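You operate a simulated robot arm through the tools that you are given. There is no shell and no other tool. Be economical: measure what you need, move in short steps, check, and stop when the job is done.

Carry out the task below with a simulated robot arm. There is one attempt and no reset: what you move stays moved.

## Task
Swap the white lantern's flat pack for the fuller one in the caddy and switch it to high.
Fine: knob to off before the packs move; the flat pack goes into the middle caddy well; the weaker pack stays.

It is judged by the outcome, as a careful person would: the job done as asked, and still so three seconds after it is handed in. It fails if anything else is knocked over, pushed out of place, dropped, spilled or broken.

## Robot
A 6-joint arm with a two-finger parallel gripper, fixed in place. Base frame: the origin is at the foot of the arm, x ahead of it, y to its left, z up. Units: m, degrees, N and s.
With the tool pointing down near the work surface it reaches from about 0.3 to 0.8 m from the base axis. Its first joint turns from -166.0 to 166.0 degrees. Payload 3.91 kg.
The TCP is the grasp point between the finger pads, 0.03 m short of the fingertips. In the tool frame z runs along the fingers and y along their closing line. Largest opening 0.11 m; finger width 0.02, thickness 0.01; the body of the gripper, 0.048 by 0.112 m, starts 0.055 m behind the TCP.
Orientation is that of the tool frame in the base frame, as [roll, pitch, yaw] about the fixed x, y, z axes, in that order (R = Rz(yaw) Ry(pitch) Rx(roll)). With the fingers straight down and closing along the base's y, the tool's x points along the base's -x, its y along +y and its z along -z.

## Interface
- The arm moves only by the tool move_arm. Its argument "steps" is a list of rows, each a list of 6 numbers: the shift along the base's x, y, z in units of 40 mm (1.0 is 40 mm), then the turn, a rotation vector about the base's x, y, z in units of 4 degrees (1.0 is 4 degrees). In form: [[tx, ty, tz, wx, wy, wz], ...]. A call has 1 to 20 rows; each row shifts and turns the commanded pose from where the row before left it. "fingers" is the opening, from 0 (shut) to 1 (fully open), set as the call begins (left out, the last holds). A call with a number of a shift or a turn outside -1 to 1 is refused whole. A row lasts 0.2 s, in which the tool goes at most 0.05 m and 8.6 degrees; a call with a longer step from one row to the next is refused whole, and so is a gripper value outside its range. Where a pose cannot be reached the arm comes as near as it can. A force on the tool above 90 N (or 10 N above the force at the start of the call, whichever is more), or a blocked arm, ends the call early, and 0.2 s more pass. The fingers move at their own pace (about 0.045 m/s each) and stop on an object; they squeeze with about 38 N. The grip force told is the motor's: it shows also when the fingers shut on nothing. Time passes only in rows, and 0.2 s behind the last, so rows that do not move let the fingers close. It gives the time, the measured TCP pose, the force on the tool (base axes), the opening and the grip force at its end, in the units of the frame above (readings bear some noise), and new pictures: "views" is both (left out), scene, wrist or none.
- Cameras (640 x 400 px; columns grow to the right, rows downward): "scene" is fixed at [0.2216, -0.5006, 1.8132]; the picture's right is [1.00, -0.06, 0.00], its down [-0.03, -0.48, -0.88] and it looks along [0.05, 0.88, -0.48] (base axes); focal length 318 px, centre (320, 200). "wrist" rides on the gripper at [-0.036, 0, -0.057] in the tool frame; the picture's right is [0.00, -1.00, 0.00], its down [0.97, 0.00, -0.24] and it looks along [0.24, 0.00, 0.97] (tool axes); focal length 218 px, centre (320, 200). There is no depth. A picture from a camera that has moved, and an enlarged one, comes with that camera's place and axes in the base frame and with its lens.
- slide_trunk(by): slides the trunk up (or, below 0, down) by that many m; the arm rides with it, the base frame stays. It gives what a move gives, with no picture.
- close_up(camera, box): a new picture of the part [left, top, right, bottom] of that camera's present view, enlarged. The clock stands still meanwhile.
- finish_job(): hands the job in; it is judged then, once.

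Go step by step. Nothing tells you positions but the pictures and the camera data: compare them with the known pose of the tool, close in by small moves and look again before you grip or let go. The budget is 120 turns and 150 pictures, counting those below and the enlarged ones. Unless the task says otherwise, let go and move clear before handing in, and close with one line.

The tools are called after "Request:" as name(argument=value, ...) on one line, values as JSON. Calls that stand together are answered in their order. move_arm: Moves the arm, as the interface text tells. Its arguments: {"type":"object","properties":{"steps":{"type":"array","items":{"type":"array","items":{"type":"number"}}},"fingers":{"type":"number"},"views":{"type":"string","enum":["both","scene","wrist","none"]}},"required":["steps"]} The other tools are called the same way: slide_trunk (by) slides the trunk up or down; close_up (camera, box) takes an enlarged picture of a part of a camera's view; finish_job () hands the job in.

At the start:

```text
time_s: 0.0
eef_pos: [0.2897, 0.2614, 1.4888]
ee_rot: [-180.0, -0.1, -180.0]
force: [0.0, -1.0, 0.1]
finger_gap: 0.11
finger_force: 0.1
trunk travel left (down, up): [-0.575, 0.035]
```

scene: 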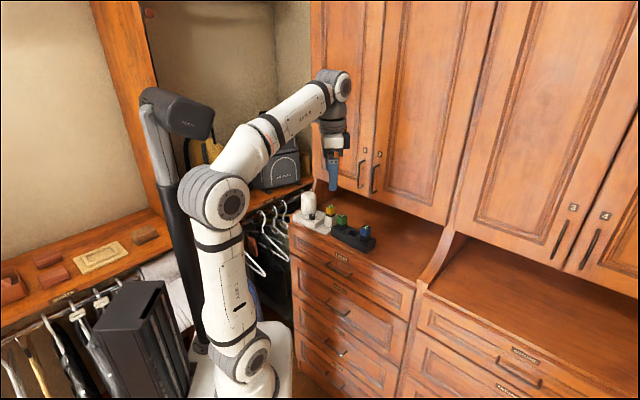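
wrist: 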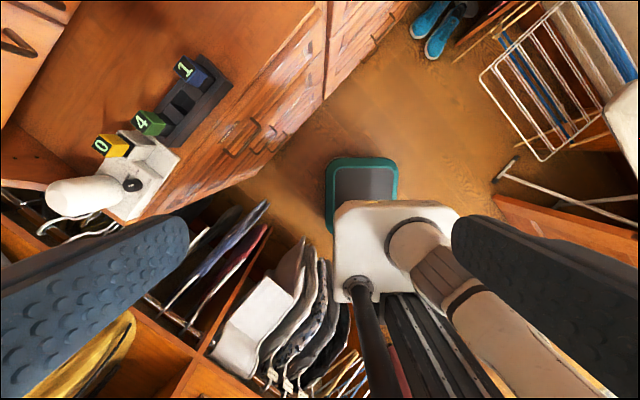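

I see a white lantern with a yellow pack "0" in its base, and a dark caddy with a green "4" and a blue "1". I'll enlarge both views to measure.

Request:
close_up(camera="scene", box=[280, 170, 400, 260])

Request:
close_up(camera="wrist", box=[40, 40, 250, 225])

```text
4.44 times, centred on (340, 215) of scene
camera zoom: at [0.2216, -0.5006, 1.8132], right [1.0, -0.06, 0.0], down [-0.03, -0.48, -0.88], along [0.05, 0.88, -0.48], focal length 1415 px, centre (231, 133)
```

zoom: 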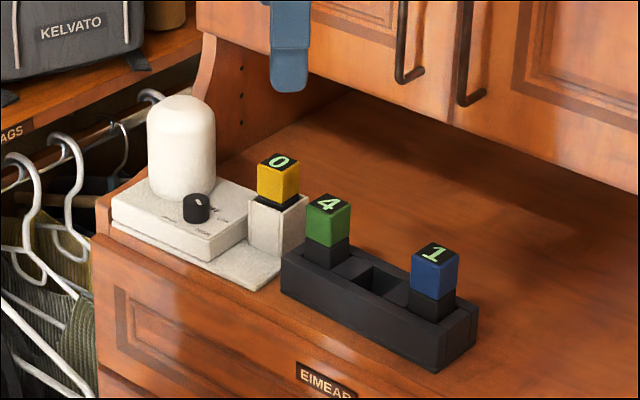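

```text
2.16 times, centred on (145, 132) of wrist
camera zoom: at [0.3274, 0.2613, 1.5461], right [0.0, -1.0, 0.0], down [-0.97, 0.0, 0.24], along [-0.24, 0.0, -0.97], focal length 472 px, centre (698, 346)
```

zoom: 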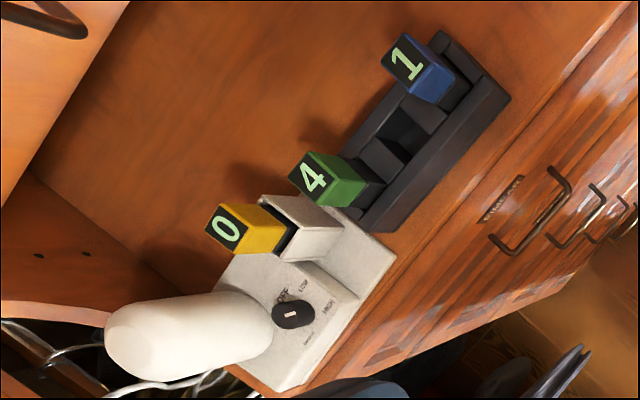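

Triangulating puts the packs' tops near z 1.165: 0 at (0.33,0.63), 4 at (0.366,0.56) and 1 at (0.444,0.465). The row lies along about -51°, so I'll turn the tool to match and look from closer.

Request:
move_arm(steps=[[0.03, 0.45, -0.13, 0, 0, -1], [0.03, 0.45, -0.13, 0, 0, -1], [0.03, 0.45, -0.13, 0, 0, -1], [0.03, 0.45, -0.13, 0, 0, -1], [0.03, 0.45, -0.13, 0, 0, -1], [0.03, 0.45, -0.13, 0, 0, -1], [0.03, 0.45, -0.13, 0, 0, -1], [0.03, 0.45, -0.13, 0, 0, -1], [0.03, 0.45, -0.13, 0, 0, -1], [0.03, 0.45, -0.13, 0, 0, -1], [0.03, 0.45, -0.13, 0, 0, -1], [0.03, 0.45, -0.13, 0, 0, -1], [0.03, 0.45, -0.13, 0, 0, -1]])

```text
time_s: 2.8
eef_pos: [0.3072, 0.496, 1.419]
ee_rot: [179.9, -0.1, 128.0]
force: [-0.6, 0.1, -0.1]
finger_gap: 0.1103
finger_force: 0.1
trunk travel left (down, up): [-0.575, 0.035]
camera wrist: at [0.3294, 0.4676, 1.4772], right [-0.79, -0.61, 0.0], down [-0.6, 0.77, 0.24], along [-0.15, 0.19, -0.97], focal length 218 px, centre (320, 200)
```

scene: 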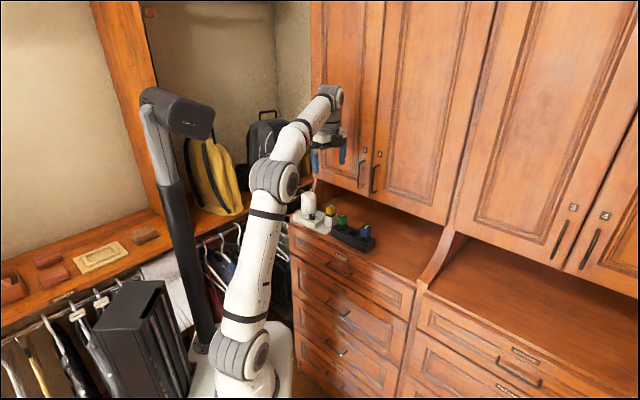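
wrist: 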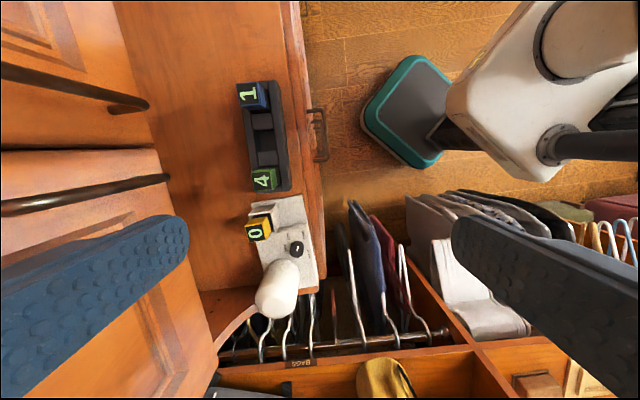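

Request:
close_up(camera="wrist", box=[220, 70, 340, 330])

Request:
close_up(camera="wrist", box=[240, 190, 340, 260])

Request:
close_up(camera="scene", box=[295, 185, 345, 240])

```text
1.54 times, centred on (280, 200) of wrist
camera zoom: at [0.3294, 0.4676, 1.4772], right [-0.79, -0.61, 0.0], down [-0.6, 0.77, 0.24], along [-0.15, 0.19, -0.97], focal length 336 px, centre (382, 200)
```

zoom: 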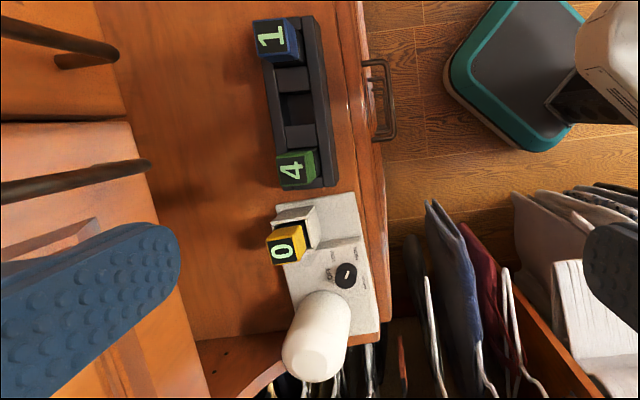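

```text
5.71 times, centred on (290, 225) of wrist
camera zoom: at [0.3294, 0.4676, 1.4772], right [-0.79, -0.61, 0.0], down [-0.6, 0.77, 0.24], along [-0.15, 0.19, -0.97], focal length 1247 px, centre (491, 57)
```

zoom: 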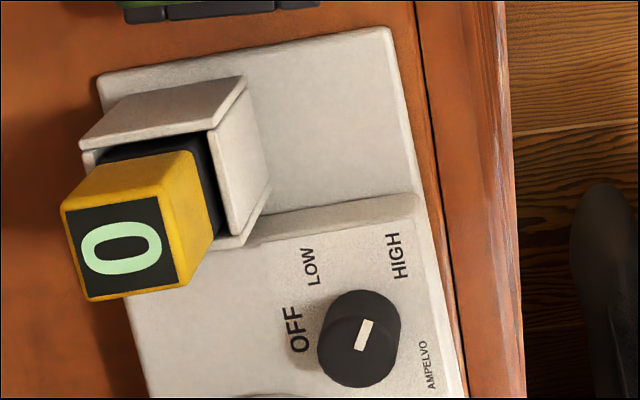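

```text
7.27 times, centred on (320, 212) of scene
camera zoom: at [0.2216, -0.5006, 1.8132], right [1.0, -0.06, 0.0], down [-0.03, -0.48, -0.88], along [0.05, 0.88, -0.48], focal length 2316 px, centre (320, 109)
```

zoom: 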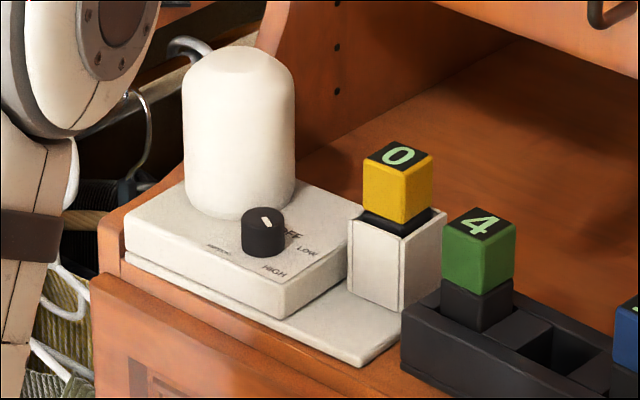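

The pointer stands at HIGH now. The knob is about 22 mm across at about (0.254, 0.628), close in front of the globe. I'll bring the camera in with a slight lean away from the globe for a closer look.

Request:
move_arm(steps=[[-0.11, 0.255, -0.42, 0, 0, -0.875], [-0.11, 0.255, -0.42, 0, 0, -0.875], [-0.11, 0.255, -0.42, 0, 0, -0.875], [-0.11, 0.255, -0.42, 0, 0, -0.875], [-0.11, 0.255, -0.42, 0, 0, -0.875], [-0.11, 0.255, -0.42, 0, 0, -0.875], [-0.11, 0.255, -0.42, 0.896, 0.274, 0], [-0.11, 0.255, -0.42, 0.896, 0.274, 0], [-0.11, 0.255, -0.42, 0.896, 0.274, 0], [-0.11, 0.255, -0.42, 0.896, 0.274, 0]], fingers=0.4)

Request:
close_up(camera="wrist", box=[220, 80, 460, 230])

```text
time_s: 5.0
eef_pos: [0.2633, 0.596, 1.252]
ee_rot: [-180.0, -15.0, 107.0]
force: [-0.2, 0.4, 1.4]
finger_gap: 0.044
finger_force: 0.0
trunk travel left (down, up): [-0.575, 0.035]
camera wrist: at [0.2783, 0.5494, 1.299], right [-0.96, -0.29, 0.0], down [-0.26, 0.84, 0.48], along [-0.14, 0.46, -0.88], focal length 218 px, centre (320, 200)
```

scene: 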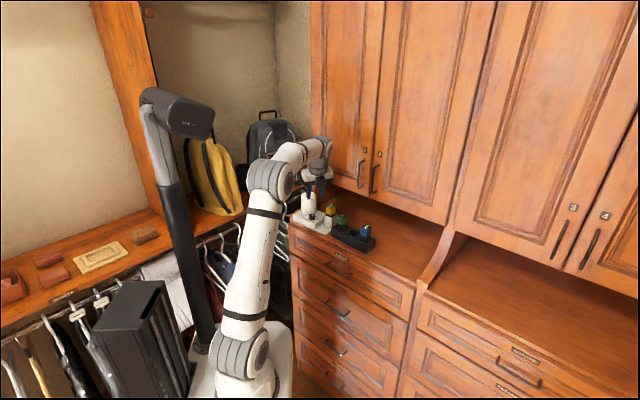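
wrist: 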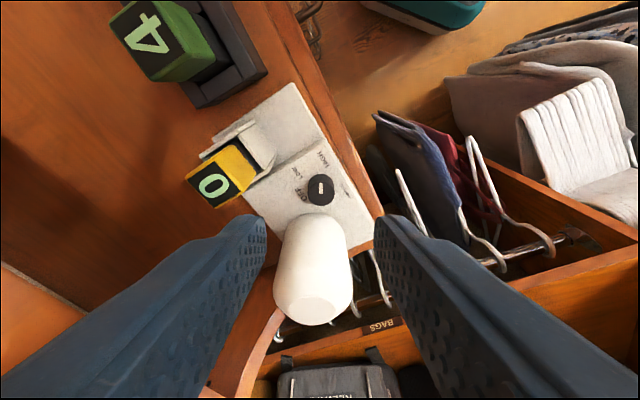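

```text
2.67 times, centred on (340, 155) of wrist
camera zoom: at [0.2783, 0.5494, 1.299], right [-0.96, -0.29, 0.0], down [-0.26, 0.84, 0.48], along [-0.14, 0.46, -0.88], focal length 582 px, centre (267, 320)
```

zoom: 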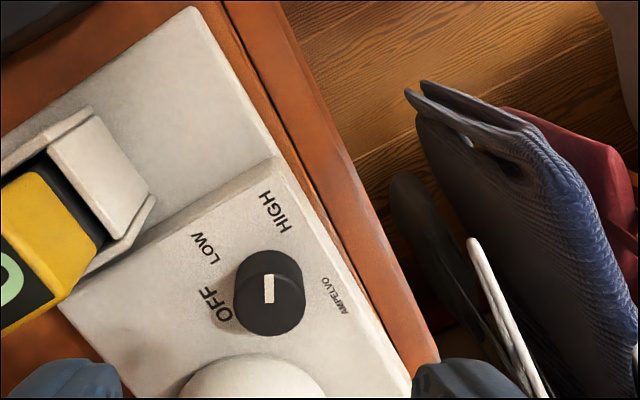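

The labels run HIGH, LOW, OFF counter-clockwise, and the pointer is on HIGH. I'll come to a hover over the knob, yawed for the first turning stroke with the fingers mostly closed, then check alignment.

Request:
move_arm(steps=[[-0.053, 0.1, -0.28, 0, 0, -0.917], [-0.053, 0.1, -0.28, 0, 0, -0.917], [-0.053, 0.1, -0.28, 0, 0, -0.917], [-0.053, 0.1, -0.28, 0, 0, -0.917], [-0.053, 0.1, -0.28, 0, 0, -0.917], [-0.053, 0.1, -0.28, 0, 0, -0.917]], fingers=0.3, views="wrist")

Request:
close_up(camera="scene", box=[290, 160, 360, 240])

```text
time_s: 6.4
eef_pos: [0.2521, 0.6216, 1.1858]
ee_rot: [179.9, -15.0, 85.0]
force: [-0.4, 0.7, -0.5]
finger_gap: 0.0328
finger_force: 0.1
trunk travel left (down, up): [-0.575, 0.035]
camera wrist: at [0.2471, 0.5726, 1.2318], right [-1.0, 0.09, 0.0], down [0.08, 0.87, 0.48], along [0.04, 0.48, -0.88], focal length 218 px, centre (320, 200)
```

wrist: 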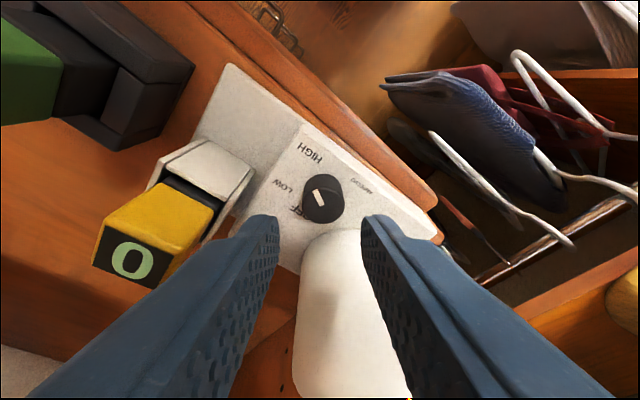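

```text
5.00 times, centred on (325, 200) of scene
camera zoom: at [0.2216, -0.5006, 1.8132], right [1.0, -0.06, 0.0], down [-0.03, -0.48, -0.88], along [0.05, 0.88, -0.48], focal length 1592 px, centre (295, 200)
```

zoom: 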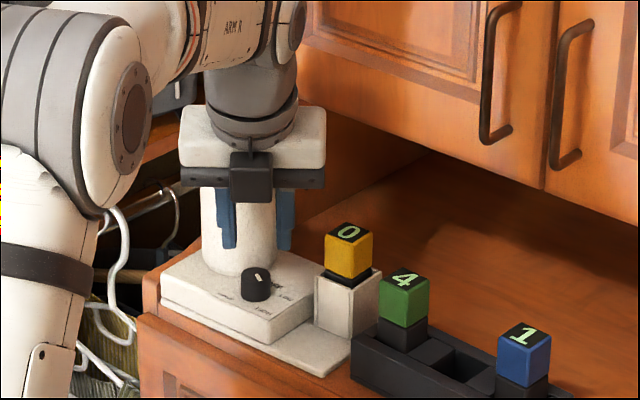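

The knob centre reads about (0.251, 0.630), just under the fingertips. I'll go straight down beside it with a small correction.

Request:
move_arm(steps=[[-0.045, -0.085, -0.2, 0, 0, 0], [0, 0, -0.25, 0, 0, 0], [0, 0, -0.25, 0, 0, 0], [0, 0, -0.225, 0, 0, 0]], views="wrist")

Request:
close_up(camera="scene", box=[295, 180, 345, 230])

```text
time_s: 7.4
eef_pos: [0.2502, 0.6183, 1.1484]
ee_rot: [-180.0, -15.0, 85.0]
force: [0.4, 0.2, 0.0]
finger_gap: 0.0329
finger_force: 0.1
trunk travel left (down, up): [-0.575, 0.035]
camera wrist: at [0.2455, 0.5694, 1.1949], right [-1.0, 0.09, 0.0], down [0.08, 0.87, 0.48], along [0.04, 0.48, -0.88], focal length 218 px, centre (320, 200)
```

wrist: 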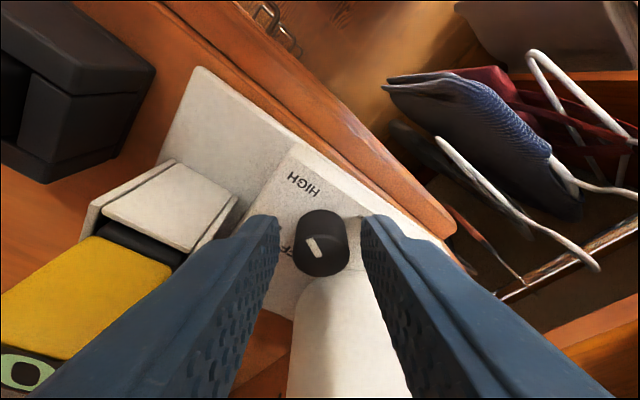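

```text
8.00 times, centred on (320, 205) of scene
camera zoom: at [0.2216, -0.5006, 1.8132], right [1.0, -0.06, 0.0], down [-0.03, -0.48, -0.88], along [0.05, 0.88, -0.48], focal length 2548 px, centre (320, 160)
```

zoom: 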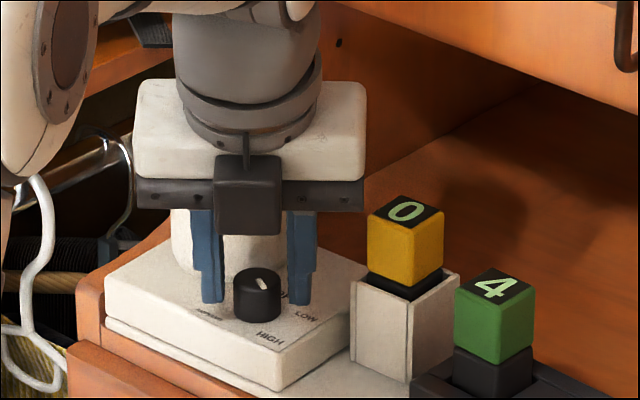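

The knob sits between the fingers with clearance from the globe. I'll go 4 mm lower and close on it.

Request:
move_arm(steps=[[0, 0, -0.1, 0, 0, 0]], views="none")

Request:
move_arm(steps=[[0, 0, 0, 0, 0, 0], [0, 0, 0, 0, 0, 0]], fingers=0, views="wrist")

```text
time_s: 7.8
eef_pos: [0.2477, 0.6169, 1.1454]
ee_rot: [-180.0, -14.9, 85.1]
force: [0.5, 0.3, 0.2]
finger_gap: 0.0331
finger_force: 0.1
trunk travel left (down, up): [-0.575, 0.035]
```

```text
time_s: 8.4
eef_pos: [0.2475, 0.6178, 1.1449]
ee_rot: [180.0, -14.9, 85.1]
force: [-0.6, -0.8, 0.3]
finger_gap: 0.0238
finger_force: 37.9
trunk travel left (down, up): [-0.575, 0.035]
camera wrist: at [0.2448, 0.5689, 1.191], right [-1.0, 0.09, 0.0], down [0.08, 0.87, 0.48], along [0.04, 0.48, -0.88], focal length 218 px, centre (320, 200)
```

wrist: 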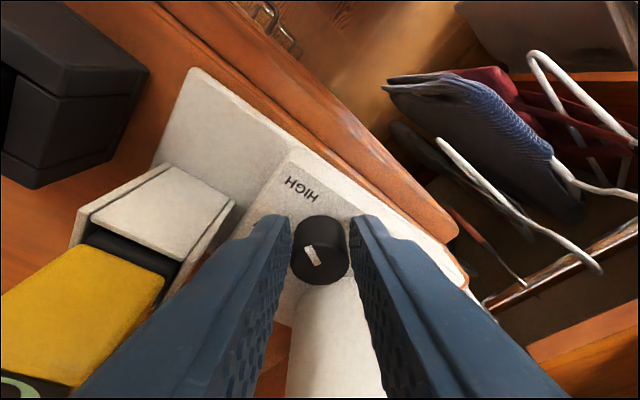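

Gripped with a 24 mm gap and no side load. I'll turn it counter-clockwise 40° about the knob's axis.

Request:
move_arm(steps=[[0.0211, 0.0018, 0, 0, 0, 1], [0.0211, 0.0018, 0, 0, 0, 1], [0.0211, 0.0018, 0, 0, 0, 1], [0.0211, 0.0018, 0, 0, 0, 1], [0.0211, 0.0018, 0, 0, 0, 1], [0.0192, 0.009, 0, 0, 0, 1], [0.0192, 0.009, 0, 0, 0, 1], [0.0192, 0.009, 0, 0, 0, 1], [0.0192, 0.009, 0, 0, 0, 1], [0.0192, 0.009, 0, 0, 0, 1]], views="both")

```text
time_s: 10.6
eef_pos: [0.2569, 0.6202, 1.144]
ee_rot: [-179.9, -15.0, 125.0]
force: [5.2, 1.4, 4.8]
finger_gap: 0.0234
finger_force: 37.8
trunk travel left (down, up): [-0.575, 0.035]
camera wrist: at [0.2855, 0.5802, 1.1909], right [-0.82, -0.57, 0.0], down [-0.5, 0.72, 0.48], along [-0.28, 0.4, -0.88], focal length 218 px, centre (320, 200)
```

scene: 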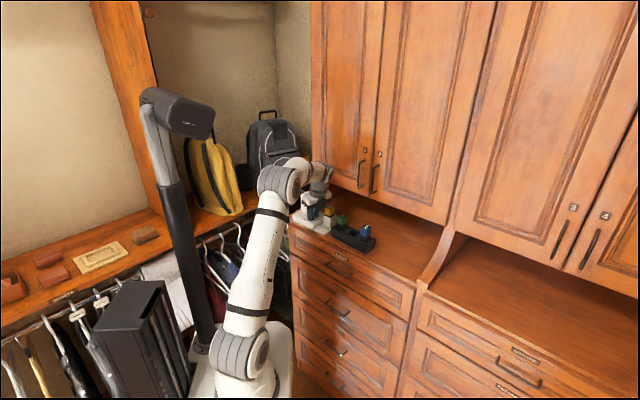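
wrist: 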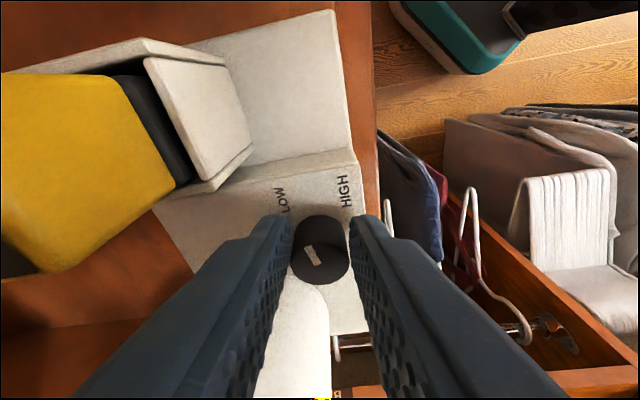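

The knob followed the fingers. I'll open slightly, swing back to the start angle around the knob and grip again for the second stroke.

Request:
move_arm(steps=[[0, 0, 0, 0, 0, 0], [0, 0, 0, 0, 0, 0]], fingers=0.27, views="wrist")

Request:
close_up(camera="wrist", box=[240, 160, 400, 310])

```text
time_s: 11.2
eef_pos: [0.2562, 0.62, 1.1442]
ee_rot: [-180.0, -15.0, 125.0]
force: [-1.0, 0.1, 0.2]
finger_gap: 0.0296
finger_force: 0.1
trunk travel left (down, up): [-0.575, 0.035]
camera wrist: at [0.2846, 0.58, 1.1906], right [-0.82, -0.57, 0.0], down [-0.5, 0.72, 0.48], along [-0.28, 0.4, -0.88], focal length 218 px, centre (320, 200)
```

wrist: 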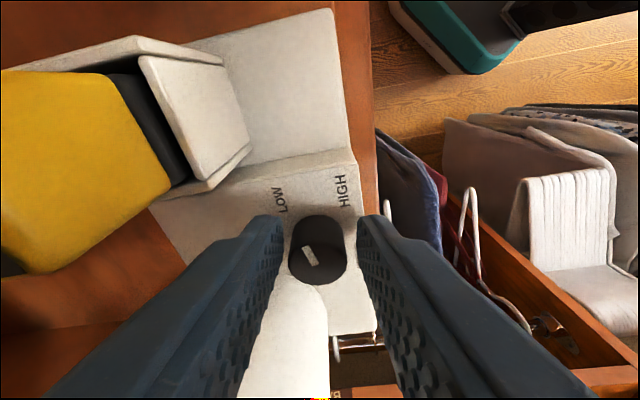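

```text
2.67 times, centred on (320, 235) of wrist
camera zoom: at [0.2846, 0.58, 1.1906], right [-0.82, -0.57, 0.0], down [-0.5, 0.72, 0.48], along [-0.28, 0.4, -0.88], focal length 582 px, centre (320, 107)
```

zoom: 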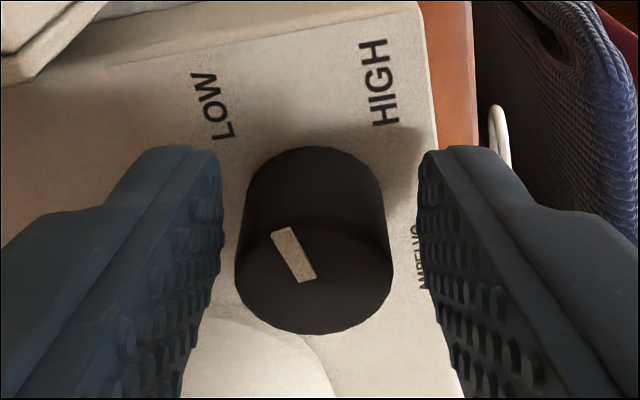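

The pointer has come round toward LOW. Swinging back now for the next stroke.

Request:
move_arm(steps=[[-0.0192, -0.009, 0, 0, 0, -1], [-0.0192, -0.009, 0, 0, 0, -1], [-0.0192, -0.009, 0, 0, 0, -1], [-0.0192, -0.009, 0, 0, 0, -1], [-0.0192, -0.009, 0, 0, 0, -1], [-0.0211, -0.0018, 0, 0, 0, -1], [-0.0211, -0.0018, 0, 0, 0, -1], [-0.0211, -0.0018, 0, 0, 0, -1], [-0.0211, -0.0018, 0, 0, 0, -1], [-0.0211, -0.0018, 0, 0, 0, -1]], views="wrist")

Request:
close_up(camera="wrist", box=[240, 160, 400, 310])

```text
time_s: 13.4
eef_pos: [0.2472, 0.6167, 1.1449]
ee_rot: [180.0, -15.1, 84.8]
force: [-1.1, -0.4, 0.4]
finger_gap: 0.03
finger_force: 0.2
trunk travel left (down, up): [-0.575, 0.035]
camera wrist: at [0.244, 0.5685, 1.1911], right [-1.0, 0.09, 0.0], down [0.08, 0.87, 0.48], along [0.04, 0.48, -0.88], focal length 218 px, centre (320, 200)
```

wrist: 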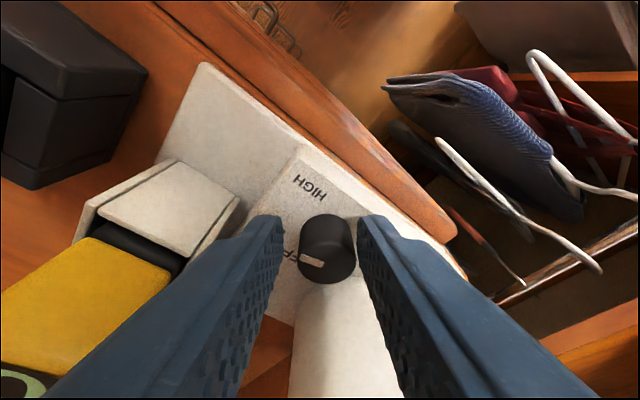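

```text
2.67 times, centred on (320, 235) of wrist
camera zoom: at [0.244, 0.5685, 1.1911], right [-1.0, 0.09, 0.0], down [0.08, 0.87, 0.48], along [0.04, 0.48, -0.88], focal length 582 px, centre (320, 107)
```

zoom: 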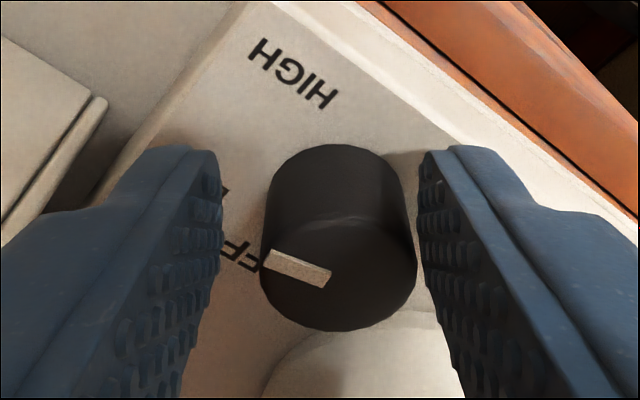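

The lantern shifted about 3 mm because the stroke wasn't perfectly centred on the knob. I'll recentre on the knob, grip, and make the second stroke with a better radius.

Request:
move_arm(steps=[[-0.065, 0.015, 0, 0, 0, 0], [0, 0, 0, 0, 0, 0]], views="none")

Request:
move_arm(steps=[[0, 0, 0, 0, 0, 0], [0, 0, 0, 0, 0, 0]], fingers=0, views="wrist")

Request:
move_arm(steps=[[0.0233, 0.002, 0, 0, 0, 1], [0.0233, 0.002, 0, 0, 0, 1], [0.0233, 0.002, 0, 0, 0, 1], [0.0233, 0.002, 0, 0, 0, 1], [0.0233, 0.002, 0, 0, 0, 1], [0.0212, 0.01, 0, 0, 0, 1], [0.0212, 0.01, 0, 0, 0, 1], [0.0212, 0.01, 0, 0, 0, 1], [0.0212, 0.01, 0, 0, 0, 1], [0.0212, 0.01, 0, 0, 0, 1]], views="none")

Request:
close_up(camera="wrist", box=[240, 160, 400, 310])

```text
time_s: 14.0
eef_pos: [0.2458, 0.6189, 1.1443]
ee_rot: [-180.0, -14.9, 85.0]
force: [0.0, 0.2, 0.4]
finger_gap: 0.03
finger_force: 0.0
trunk travel left (down, up): [-0.575, 0.035]
```

```text
time_s: 14.6
eef_pos: [0.2465, 0.6188, 1.1428]
ee_rot: [180.0, -15.0, 84.9]
force: [0.0, 0.7, 0.9]
finger_gap: 0.0237
finger_force: 38.1
trunk travel left (down, up): [-0.575, 0.035]
camera wrist: at [0.2412, 0.5694, 1.1908], right [-1.0, 0.09, 0.0], down [0.08, 0.87, 0.48], along [0.04, 0.48, -0.88], focal length 218 px, centre (320, 200)
```

wrist: 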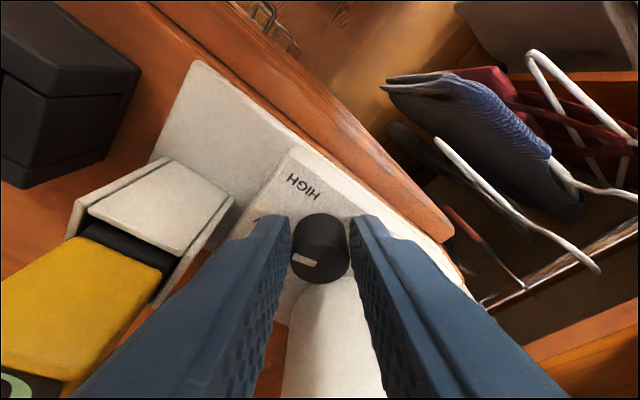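

```text
time_s: 16.8
eef_pos: [0.2544, 0.6205, 1.1447]
ee_rot: [-180.0, -15.1, 124.9]
force: [0.9, -1.5, 1.3]
finger_gap: 0.0238
finger_force: 37.7
trunk travel left (down, up): [-0.575, 0.035]
```

```text
2.67 times, centred on (320, 235) of wrist
camera zoom: at [0.2835, 0.5807, 1.1908], right [-0.82, -0.57, 0.0], down [-0.5, 0.72, 0.48], along [-0.28, 0.4, -0.88], focal length 582 px, centre (320, 107)
```

zoom: 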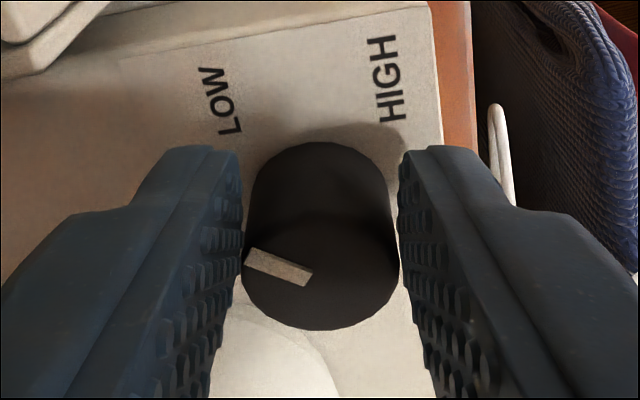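

The forces stayed small this time. I'll release, swing back and check the pointer.

Request:
move_arm(steps=[[0, 0, 0, 0, 0, 0], [0, 0, 0, 0, 0, 0]], fingers=0.27, views="none")

Request:
close_up(camera="wrist", box=[240, 160, 400, 310])

Request:
move_arm(steps=[[-0.0212, -0.01, 0, 0, 0, -1], [-0.0212, -0.01, 0, 0, 0, -1], [-0.0212, -0.01, 0, 0, 0, -1], [-0.0212, -0.01, 0, 0, 0, -1], [-0.0212, -0.01, 0, 0, 0, -1], [-0.0233, -0.002, 0, 0, 0, -1], [-0.0233, -0.002, 0, 0, 0, -1], [-0.0233, -0.002, 0, 0, 0, -1], [-0.0233, -0.002, 0, 0, 0, -1], [-0.0233, -0.002, 0, 0, 0, -1]], views="none")

Request:
close_up(camera="wrist", box=[240, 160, 400, 310])

```text
time_s: 17.4
eef_pos: [0.2551, 0.6211, 1.1452]
ee_rot: [-180.0, -15.0, 125.1]
force: [-0.5, 0.5, 0.2]
finger_gap: 0.0297
finger_force: 0.1
trunk travel left (down, up): [-0.575, 0.035]
```

```text
2.67 times, centred on (320, 235) of wrist
camera zoom: at [0.2832, 0.5809, 1.191], right [-0.82, -0.57, 0.0], down [-0.5, 0.72, 0.48], along [-0.28, 0.4, -0.88], focal length 582 px, centre (320, 107)
```

zoom: 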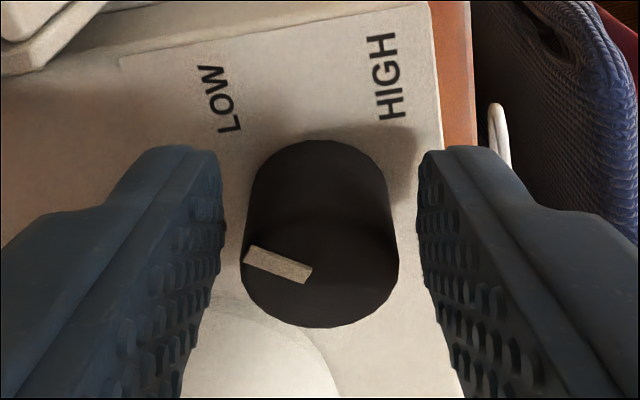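

```text
time_s: 19.6
eef_pos: [0.245, 0.6191, 1.1452]
ee_rot: [-179.9, -14.9, 84.9]
force: [-0.8, 0.2, -0.3]
finger_gap: 0.0296
finger_force: 0.0
trunk travel left (down, up): [-0.575, 0.035]
```

```text
2.67 times, centred on (320, 235) of wrist
camera zoom: at [0.2412, 0.5693, 1.1913], right [-1.0, 0.09, 0.0], down [0.08, 0.87, 0.48], along [0.04, 0.48, -0.88], focal length 582 px, centre (320, 107)
```

zoom: 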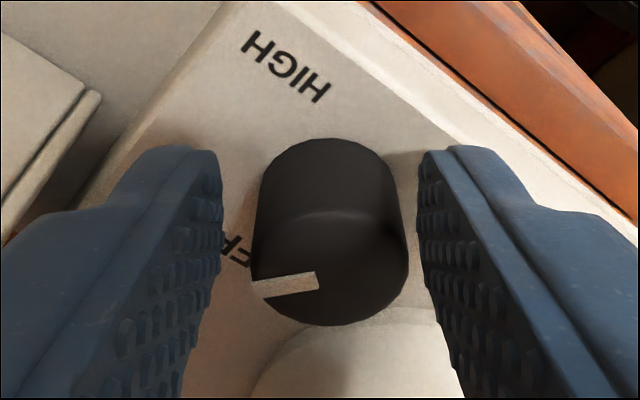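

The pointer is near OFF but foreshortened, so I'll rise to read it properly.

Request:
move_arm(steps=[[0, -0.1, 0.5, 0, 0, 0], [0, -0.2, 0.7, 0, 0, 0], [0, -0.4, 0.8, 0, 0, 0]], views="none")

Request:
close_up(camera="wrist", box=[260, 120, 400, 220])

```text
time_s: 20.4
eef_pos: [0.2444, 0.5903, 1.226]
ee_rot: [-180.0, -15.0, 84.9]
force: [-0.1, -1.2, 0.2]
finger_gap: 0.0299
finger_force: 0.1
trunk travel left (down, up): [-0.575, 0.035]
```

```text
4.00 times, centred on (330, 170) of wrist
camera zoom: at [0.2402, 0.5417, 1.2727], right [-1.0, 0.09, 0.0], down [0.08, 0.87, 0.48], along [0.04, 0.48, -0.88], focal length 873 px, centre (280, 320)
```

zoom: 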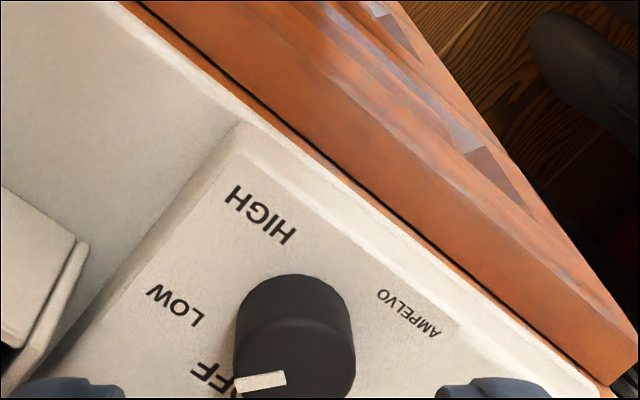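

The pointer reads about 6°, LOW label about -15° and OFF label about 35°. It needs roughly 30° more, so I'll go back down, grip and turn.

Request:
move_arm(steps=[[-0.03, 0.4, -0.8, 0, 0, 0], [0, 0.2, -0.7, 0, 0, 0], [0, 0.1, -0.5, 0, 0, 0], [0, 0, 0, 0, 0, 0]], views="none")

Request:
move_arm(steps=[[0, 0, 0, 0, 0, 0], [0, 0, 0, 0, 0, 0]], fingers=0, views="none")

Request:
move_arm(steps=[[0.0233, 0.002, 0, 0, 0, 1], [0.0233, 0.002, 0, 0, 0, 1], [0.0233, 0.002, 0, 0, 0, 1], [0.0233, 0.002, 0, 0, 0, 1], [0.0233, 0.002, 0, 0, 0, 1], [0.0212, 0.01, 0, 0, 0, 1], [0.0212, 0.01, 0, 0, 0, 1], [0.0212, 0.01, 0, 0, 0, 1]], views="none")

Request:
move_arm(steps=[[0, 0, 0, 0, 0, 0], [0, 0, 0, 0, 0, 0]], fingers=0.27, views="none")

Request:
move_arm(steps=[[0.04, -0.1, 0.5, 0, 0, 0], [0.08, -0.2, 0.7, 0, 0, 0], [0.2, -0.4, 0.8, 0, 0, 0], [0.2, -0.4, 0.5, 0, 0, 0]], views="none")

Request:
close_up(camera="wrist", box=[230, 100, 410, 230])

```text
time_s: 21.4
eef_pos: [0.2441, 0.6186, 1.1451]
ee_rot: [-180.0, -15.0, 85.1]
force: [-1.5, -0.6, 0.3]
finger_gap: 0.0297
finger_force: 0.0
trunk travel left (down, up): [-0.575, 0.035]
```

```text
time_s: 22.0
eef_pos: [0.2447, 0.6188, 1.1433]
ee_rot: [180.0, -15.0, 85.0]
force: [-0.9, 0.8, -0.7]
finger_gap: 0.0239
finger_force: 38.2
trunk travel left (down, up): [-0.575, 0.035]
```

```text
time_s: 23.8
eef_pos: [0.2516, 0.6192, 1.1445]
ee_rot: [-180.0, -15.0, 117.1]
force: [1.6, 1.5, 2.9]
finger_gap: 0.0238
finger_force: 37.9
trunk travel left (down, up): [-0.575, 0.035]
```

```text
time_s: 24.4
eef_pos: [0.2511, 0.6176, 1.1436]
ee_rot: [-180.0, -15.0, 116.9]
force: [0.0, -0.2, -0.6]
finger_gap: 0.0298
finger_force: 0.0
trunk travel left (down, up): [-0.575, 0.035]
```

```text
time_s: 25.4
eef_pos: [0.2711, 0.5733, 1.2445]
ee_rot: [-179.9, -15.0, 117.0]
force: [0.1, 0.6, -0.7]
finger_gap: 0.0295
finger_force: 0.0
trunk travel left (down, up): [-0.575, 0.035]
```

```text
3.08 times, centred on (320, 165) of wrist
camera zoom: at [0.2937, 0.5298, 1.291], right [-0.89, -0.45, 0.0], down [-0.4, 0.78, 0.48], along [-0.22, 0.43, -0.88], focal length 672 px, centre (320, 308)
```

zoom: 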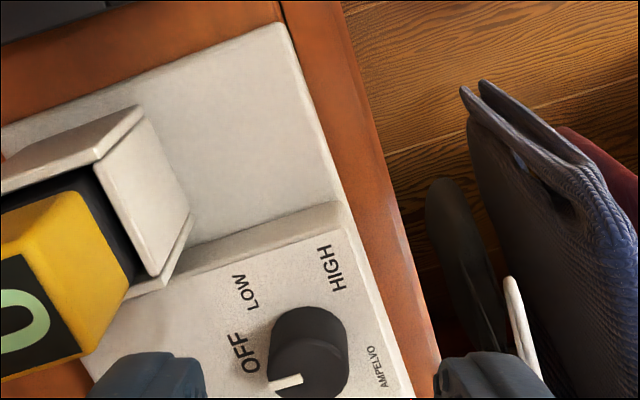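

The pointer sits at OFF, with the same small offset from its label as it had at HIGH. Next I'll straighten the tool and look down on the packs.

Request:
move_arm(steps=[[0, -0.1, 0.6, -0.835, -0.426, 0], [0, 0, 0.6, -0.835, -0.426, 0], [0, 0, 0.6, -0.835, -0.426, 0], [0, 0, 0.6, -0.835, -0.426, 0], [0.546, -0.2, 0, 0, 0, 0.9], [0.546, -0.2, 0, 0, 0, 0.9], [0.546, -0.2, 0, 0, 0, 0.9], [0.546, -0.2, 0, 0, 0, 0.9], [0.546, -0.2, 0, 0, 0, 0.9]], fingers=0.6, views="wrist")

Request:
close_up(camera="scene", box=[280, 170, 400, 260])

Request:
close_up(camera="wrist", box=[190, 50, 370, 240])

```text
time_s: 27.4
eef_pos: [0.3808, 0.5312, 1.3392]
ee_rot: [-179.9, 0.1, 134.9]
force: [-0.4, -0.7, 0.3]
finger_gap: 0.066
finger_force: 0.0
trunk travel left (down, up): [-0.575, 0.035]
camera wrist: at [0.4073, 0.506, 1.3966], right [-0.71, -0.71, 0.0], down [-0.69, 0.69, 0.24], along [-0.17, 0.17, -0.97], focal length 218 px, centre (320, 200)
```

wrist: 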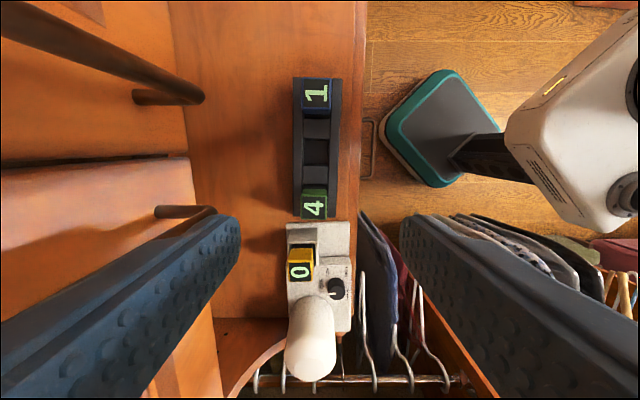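

```text
4.44 times, centred on (340, 215) of scene
camera zoom: at [0.2216, -0.5006, 1.8132], right [1.0, -0.06, 0.0], down [-0.03, -0.48, -0.88], along [0.05, 0.88, -0.48], focal length 1415 px, centre (231, 133)
```

zoom: 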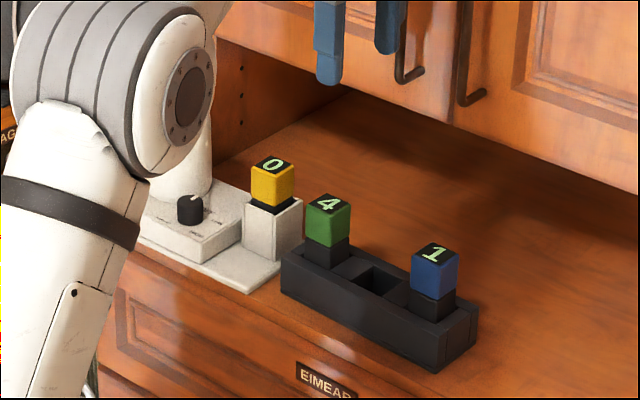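

```text
2.11 times, centred on (280, 145) of wrist
camera zoom: at [0.4073, 0.506, 1.3966], right [-0.71, -0.71, 0.0], down [-0.69, 0.69, 0.24], along [-0.17, 0.17, -0.97], focal length 460 px, centre (404, 316)
```

zoom: 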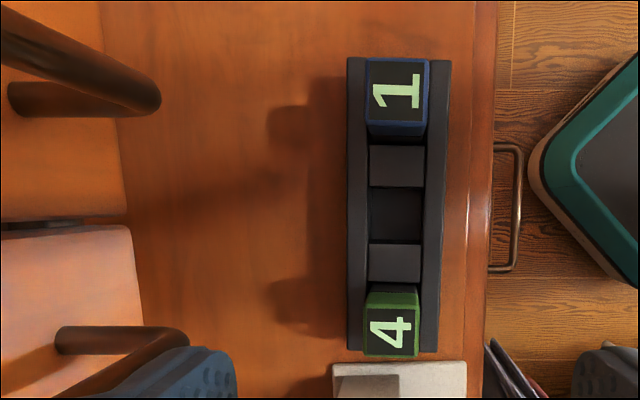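

Everything lies along -45° and the tool already matches. Pack 0 is near (0.323,0.624), pack 4 near (0.368,0.554), and the middle well near (0.407,0.514). I'll hover above pack 0.

Request:
move_arm(steps=[[-0.289, 0.464, -0.49, 0, 0, 0], [-0.289, 0.464, -0.49, 0, 0, 0], [-0.289, 0.464, -0.49, 0, 0, 0], [-0.289, 0.464, -0.49, 0, 0, 0], [-0.289, 0.464, -0.49, 0, 0, 0], [0, 0, 0, 0, 0, 0]], fingers=0.5, views="both")

Request:
close_up(camera="scene", box=[290, 160, 380, 240])

```text
time_s: 28.8
eef_pos: [0.3246, 0.6245, 1.2433]
ee_rot: [-180.0, 0.1, 135.0]
force: [0.0, -0.1, 0.5]
finger_gap: 0.055
finger_force: 0.1
trunk travel left (down, up): [-0.575, 0.035]
camera wrist: at [0.3503, 0.6, 1.2993], right [-0.71, -0.71, 0.0], down [-0.69, 0.69, 0.24], along [-0.17, 0.17, -0.97], focal length 218 px, centre (320, 200)
```

scene: 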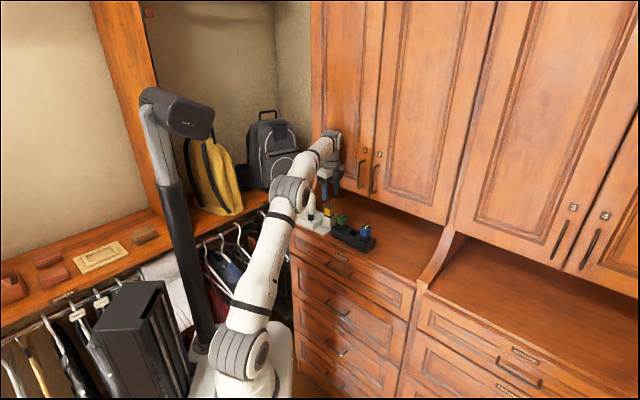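
wrist: 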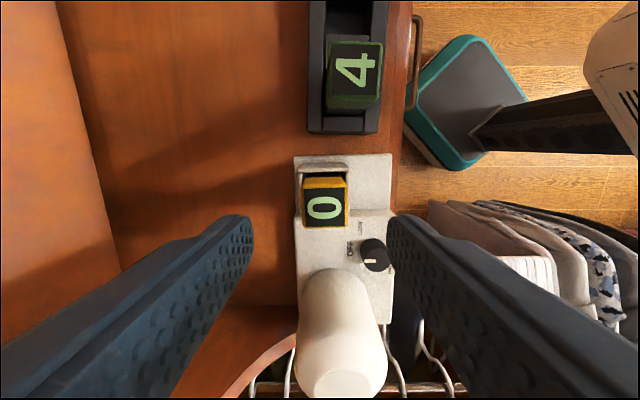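

```text
5.00 times, centred on (335, 200) of scene
camera zoom: at [0.2216, -0.5006, 1.8132], right [1.0, -0.06, 0.0], down [-0.03, -0.48, -0.88], along [0.05, 0.88, -0.48], focal length 1592 px, centre (245, 200)
```

zoom: 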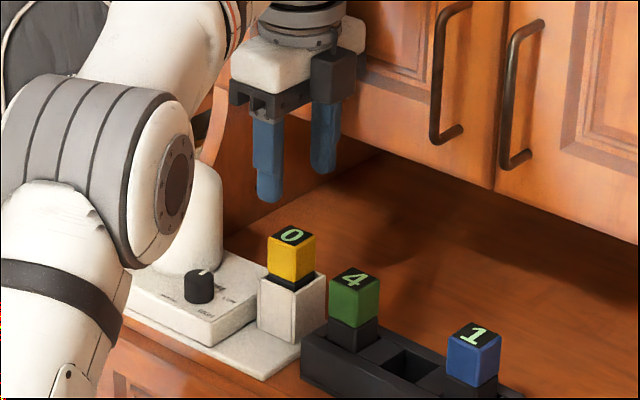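

Pack 0's top reads (0.322,0.624), within 3 mm of the tool. I'll descend around it.

Request:
move_arm(steps=[[-0.06, -0.015, -0.4, 0, 0, 0], [0, 0, -0.5, 0, 0, 0], [0, 0, -0.5, 0, 0, 0], [0, 0, -0.4, 0, 0, 0], [0, 0, -0.27, 0, 0, 0], [0, 0, 0, 0, 0, 0]], views="wrist")

Request:
close_up(camera="scene", box=[300, 180, 360, 235])

```text
time_s: 30.2
eef_pos: [0.3223, 0.6245, 1.1603]
ee_rot: [180.0, 0.0, 135.1]
force: [0.1, 0.1, 0.3]
finger_gap: 0.055
finger_force: 0.0
trunk travel left (down, up): [-0.575, 0.035]
camera wrist: at [0.3473, 0.5991, 1.2178], right [-0.71, -0.71, 0.0], down [-0.69, 0.69, 0.24], along [-0.17, 0.17, -0.97], focal length 218 px, centre (320, 200)
```

wrist: 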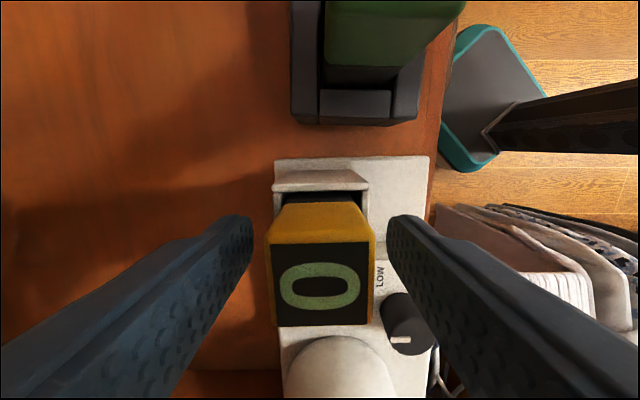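

```text
7.27 times, centred on (330, 208) of scene
camera zoom: at [0.2216, -0.5006, 1.8132], right [1.0, -0.06, 0.0], down [-0.03, -0.48, -0.88], along [0.05, 0.88, -0.48], focal length 2316 px, centre (247, 146)
```

zoom: 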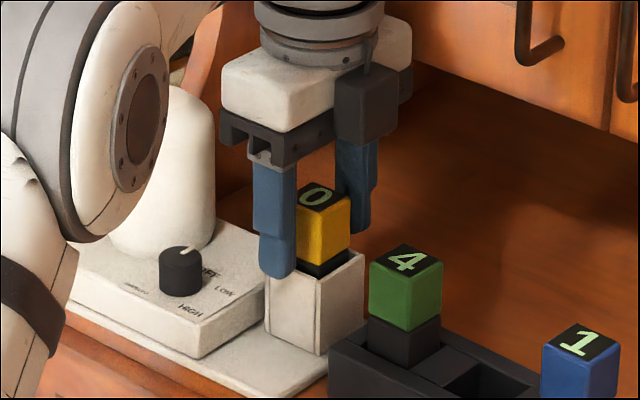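

The pack is centred between the fingers. To stay clear of the holder's rim I'll rise 3 mm before closing.

Request:
move_arm(steps=[[0, 0, 0.08, 0, 0, 0]], views="none")

Request:
move_arm(steps=[[0, 0, 0, 0, 0, 0], [0, 0, 0, 0, 0, 0], [0, 0, 0, 0, 0, 0]], fingers=0, views="none")

Request:
move_arm(steps=[[0, 0, 0.2, 0, 0, 0], [0, 0, 0.25, 0, 0, 0], [0, 0, 0.25, 0, 0, 0]], views="wrist")

Request:
close_up(camera="scene", box=[300, 180, 360, 235])

```text
time_s: 30.6
eef_pos: [0.3205, 0.6251, 1.162]
ee_rot: [180.0, 0.0, 135.1]
force: [-0.7, 0.3, -0.1]
finger_gap: 0.055
finger_force: 0.0
trunk travel left (down, up): [-0.575, 0.035]
```

```text
time_s: 31.4
eef_pos: [0.3208, 0.6239, 1.1634]
ee_rot: [-180.0, -0.1, 135.0]
force: [-0.4, 0.9, 0.5]
finger_gap: 0.0296
finger_force: 37.6
trunk travel left (down, up): [-0.575, 0.035]
```

```text
time_s: 32.2
eef_pos: [0.3215, 0.6249, 1.191]
ee_rot: [-180.0, 0.0, 135.0]
force: [0.1, 0.3, -1.1]
finger_gap: 0.0297
finger_force: 38.1
trunk travel left (down, up): [-0.575, 0.035]
camera wrist: at [0.3471, 0.5999, 1.2484], right [-0.71, -0.71, 0.0], down [-0.69, 0.69, 0.24], along [-0.17, 0.17, -0.97], focal length 218 px, centre (320, 200)
```

wrist: 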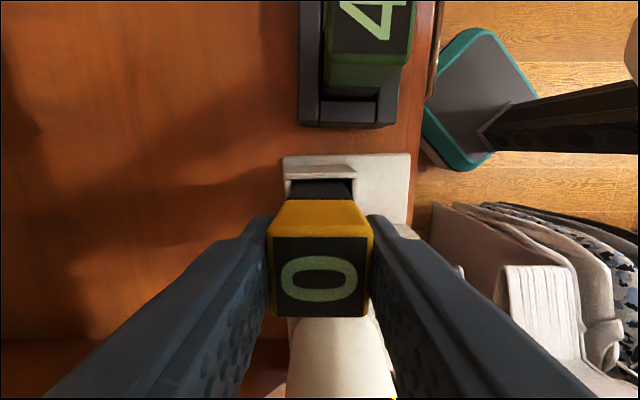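

```text
7.27 times, centred on (330, 208) of scene
camera zoom: at [0.2216, -0.5006, 1.8132], right [1.0, -0.06, 0.0], down [-0.03, -0.48, -0.88], along [0.05, 0.88, -0.48], focal length 2316 px, centre (247, 146)
```

zoom: 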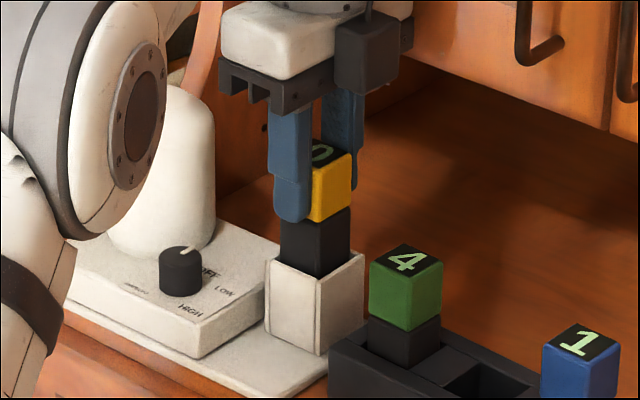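

Pack 0 is sliding out cleanly. I'll lift it clear and carry it over the middle well.

Request:
move_arm(steps=[[0, 0, 0.55, 0, 0, 0], [0, 0, 0.55, 0, 0, 0], [0, 0, 0.55, 0, 0, 0], [0, 0, 0.55, 0, 0, 0], [0.428, -0.554, 0, 0, 0, 0], [0.428, -0.554, 0, 0, 0, 0], [0.428, -0.554, 0, 0, 0, 0], [0.428, -0.554, 0, 0, 0, 0], [0.428, -0.554, 0, 0, 0, 0], [0, 0, 0, 0, 0, 0]], views="wrist")

Request:
close_up(camera="scene", box=[300, 150, 400, 260])

```text
time_s: 34.0
eef_pos: [0.3649, 0.5576, 1.277]
ee_rot: [179.6, -0.5, 137.1]
force: [-30.6, 47.2, 8.3]
finger_gap: 0.0294
finger_force: 38.1
trunk travel left (down, up): [-0.575, 0.035]
stopped in row 9: the force on the tool passed its limit (the readings are from after the stop); the commanded pose is now the measured one
camera wrist: at [0.3929, 0.5328, 1.3355], right [-0.68, -0.73, -0.01], down [-0.71, 0.66, 0.25], along [-0.18, 0.17, -0.97], focal length 218 px, centre (320, 200)
```

wrist: 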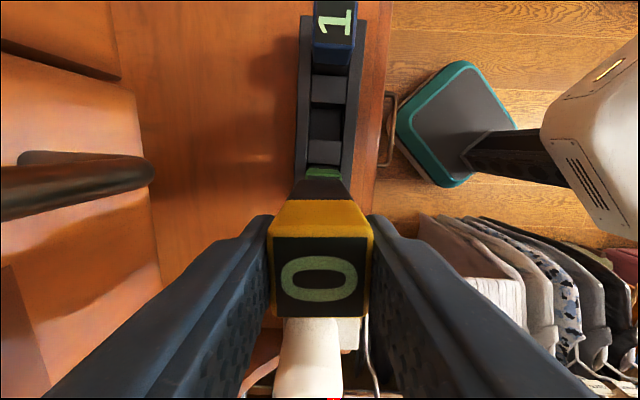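

```text
3.64 times, centred on (350, 205) of scene
camera zoom: at [0.2216, -0.5006, 1.8132], right [1.0, -0.06, 0.0], down [-0.03, -0.48, -0.88], along [0.05, 0.88, -0.48], focal length 1158 px, centre (211, 182)
```

zoom: 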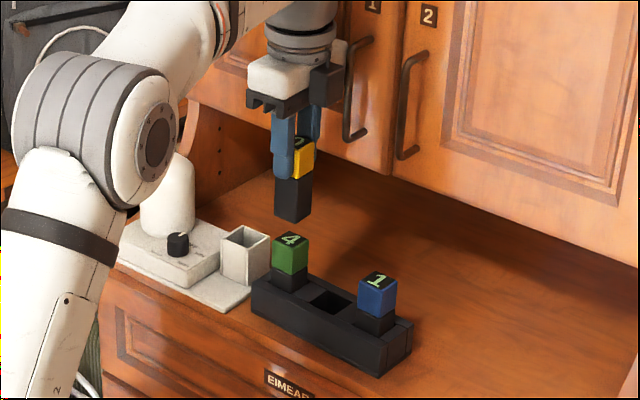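

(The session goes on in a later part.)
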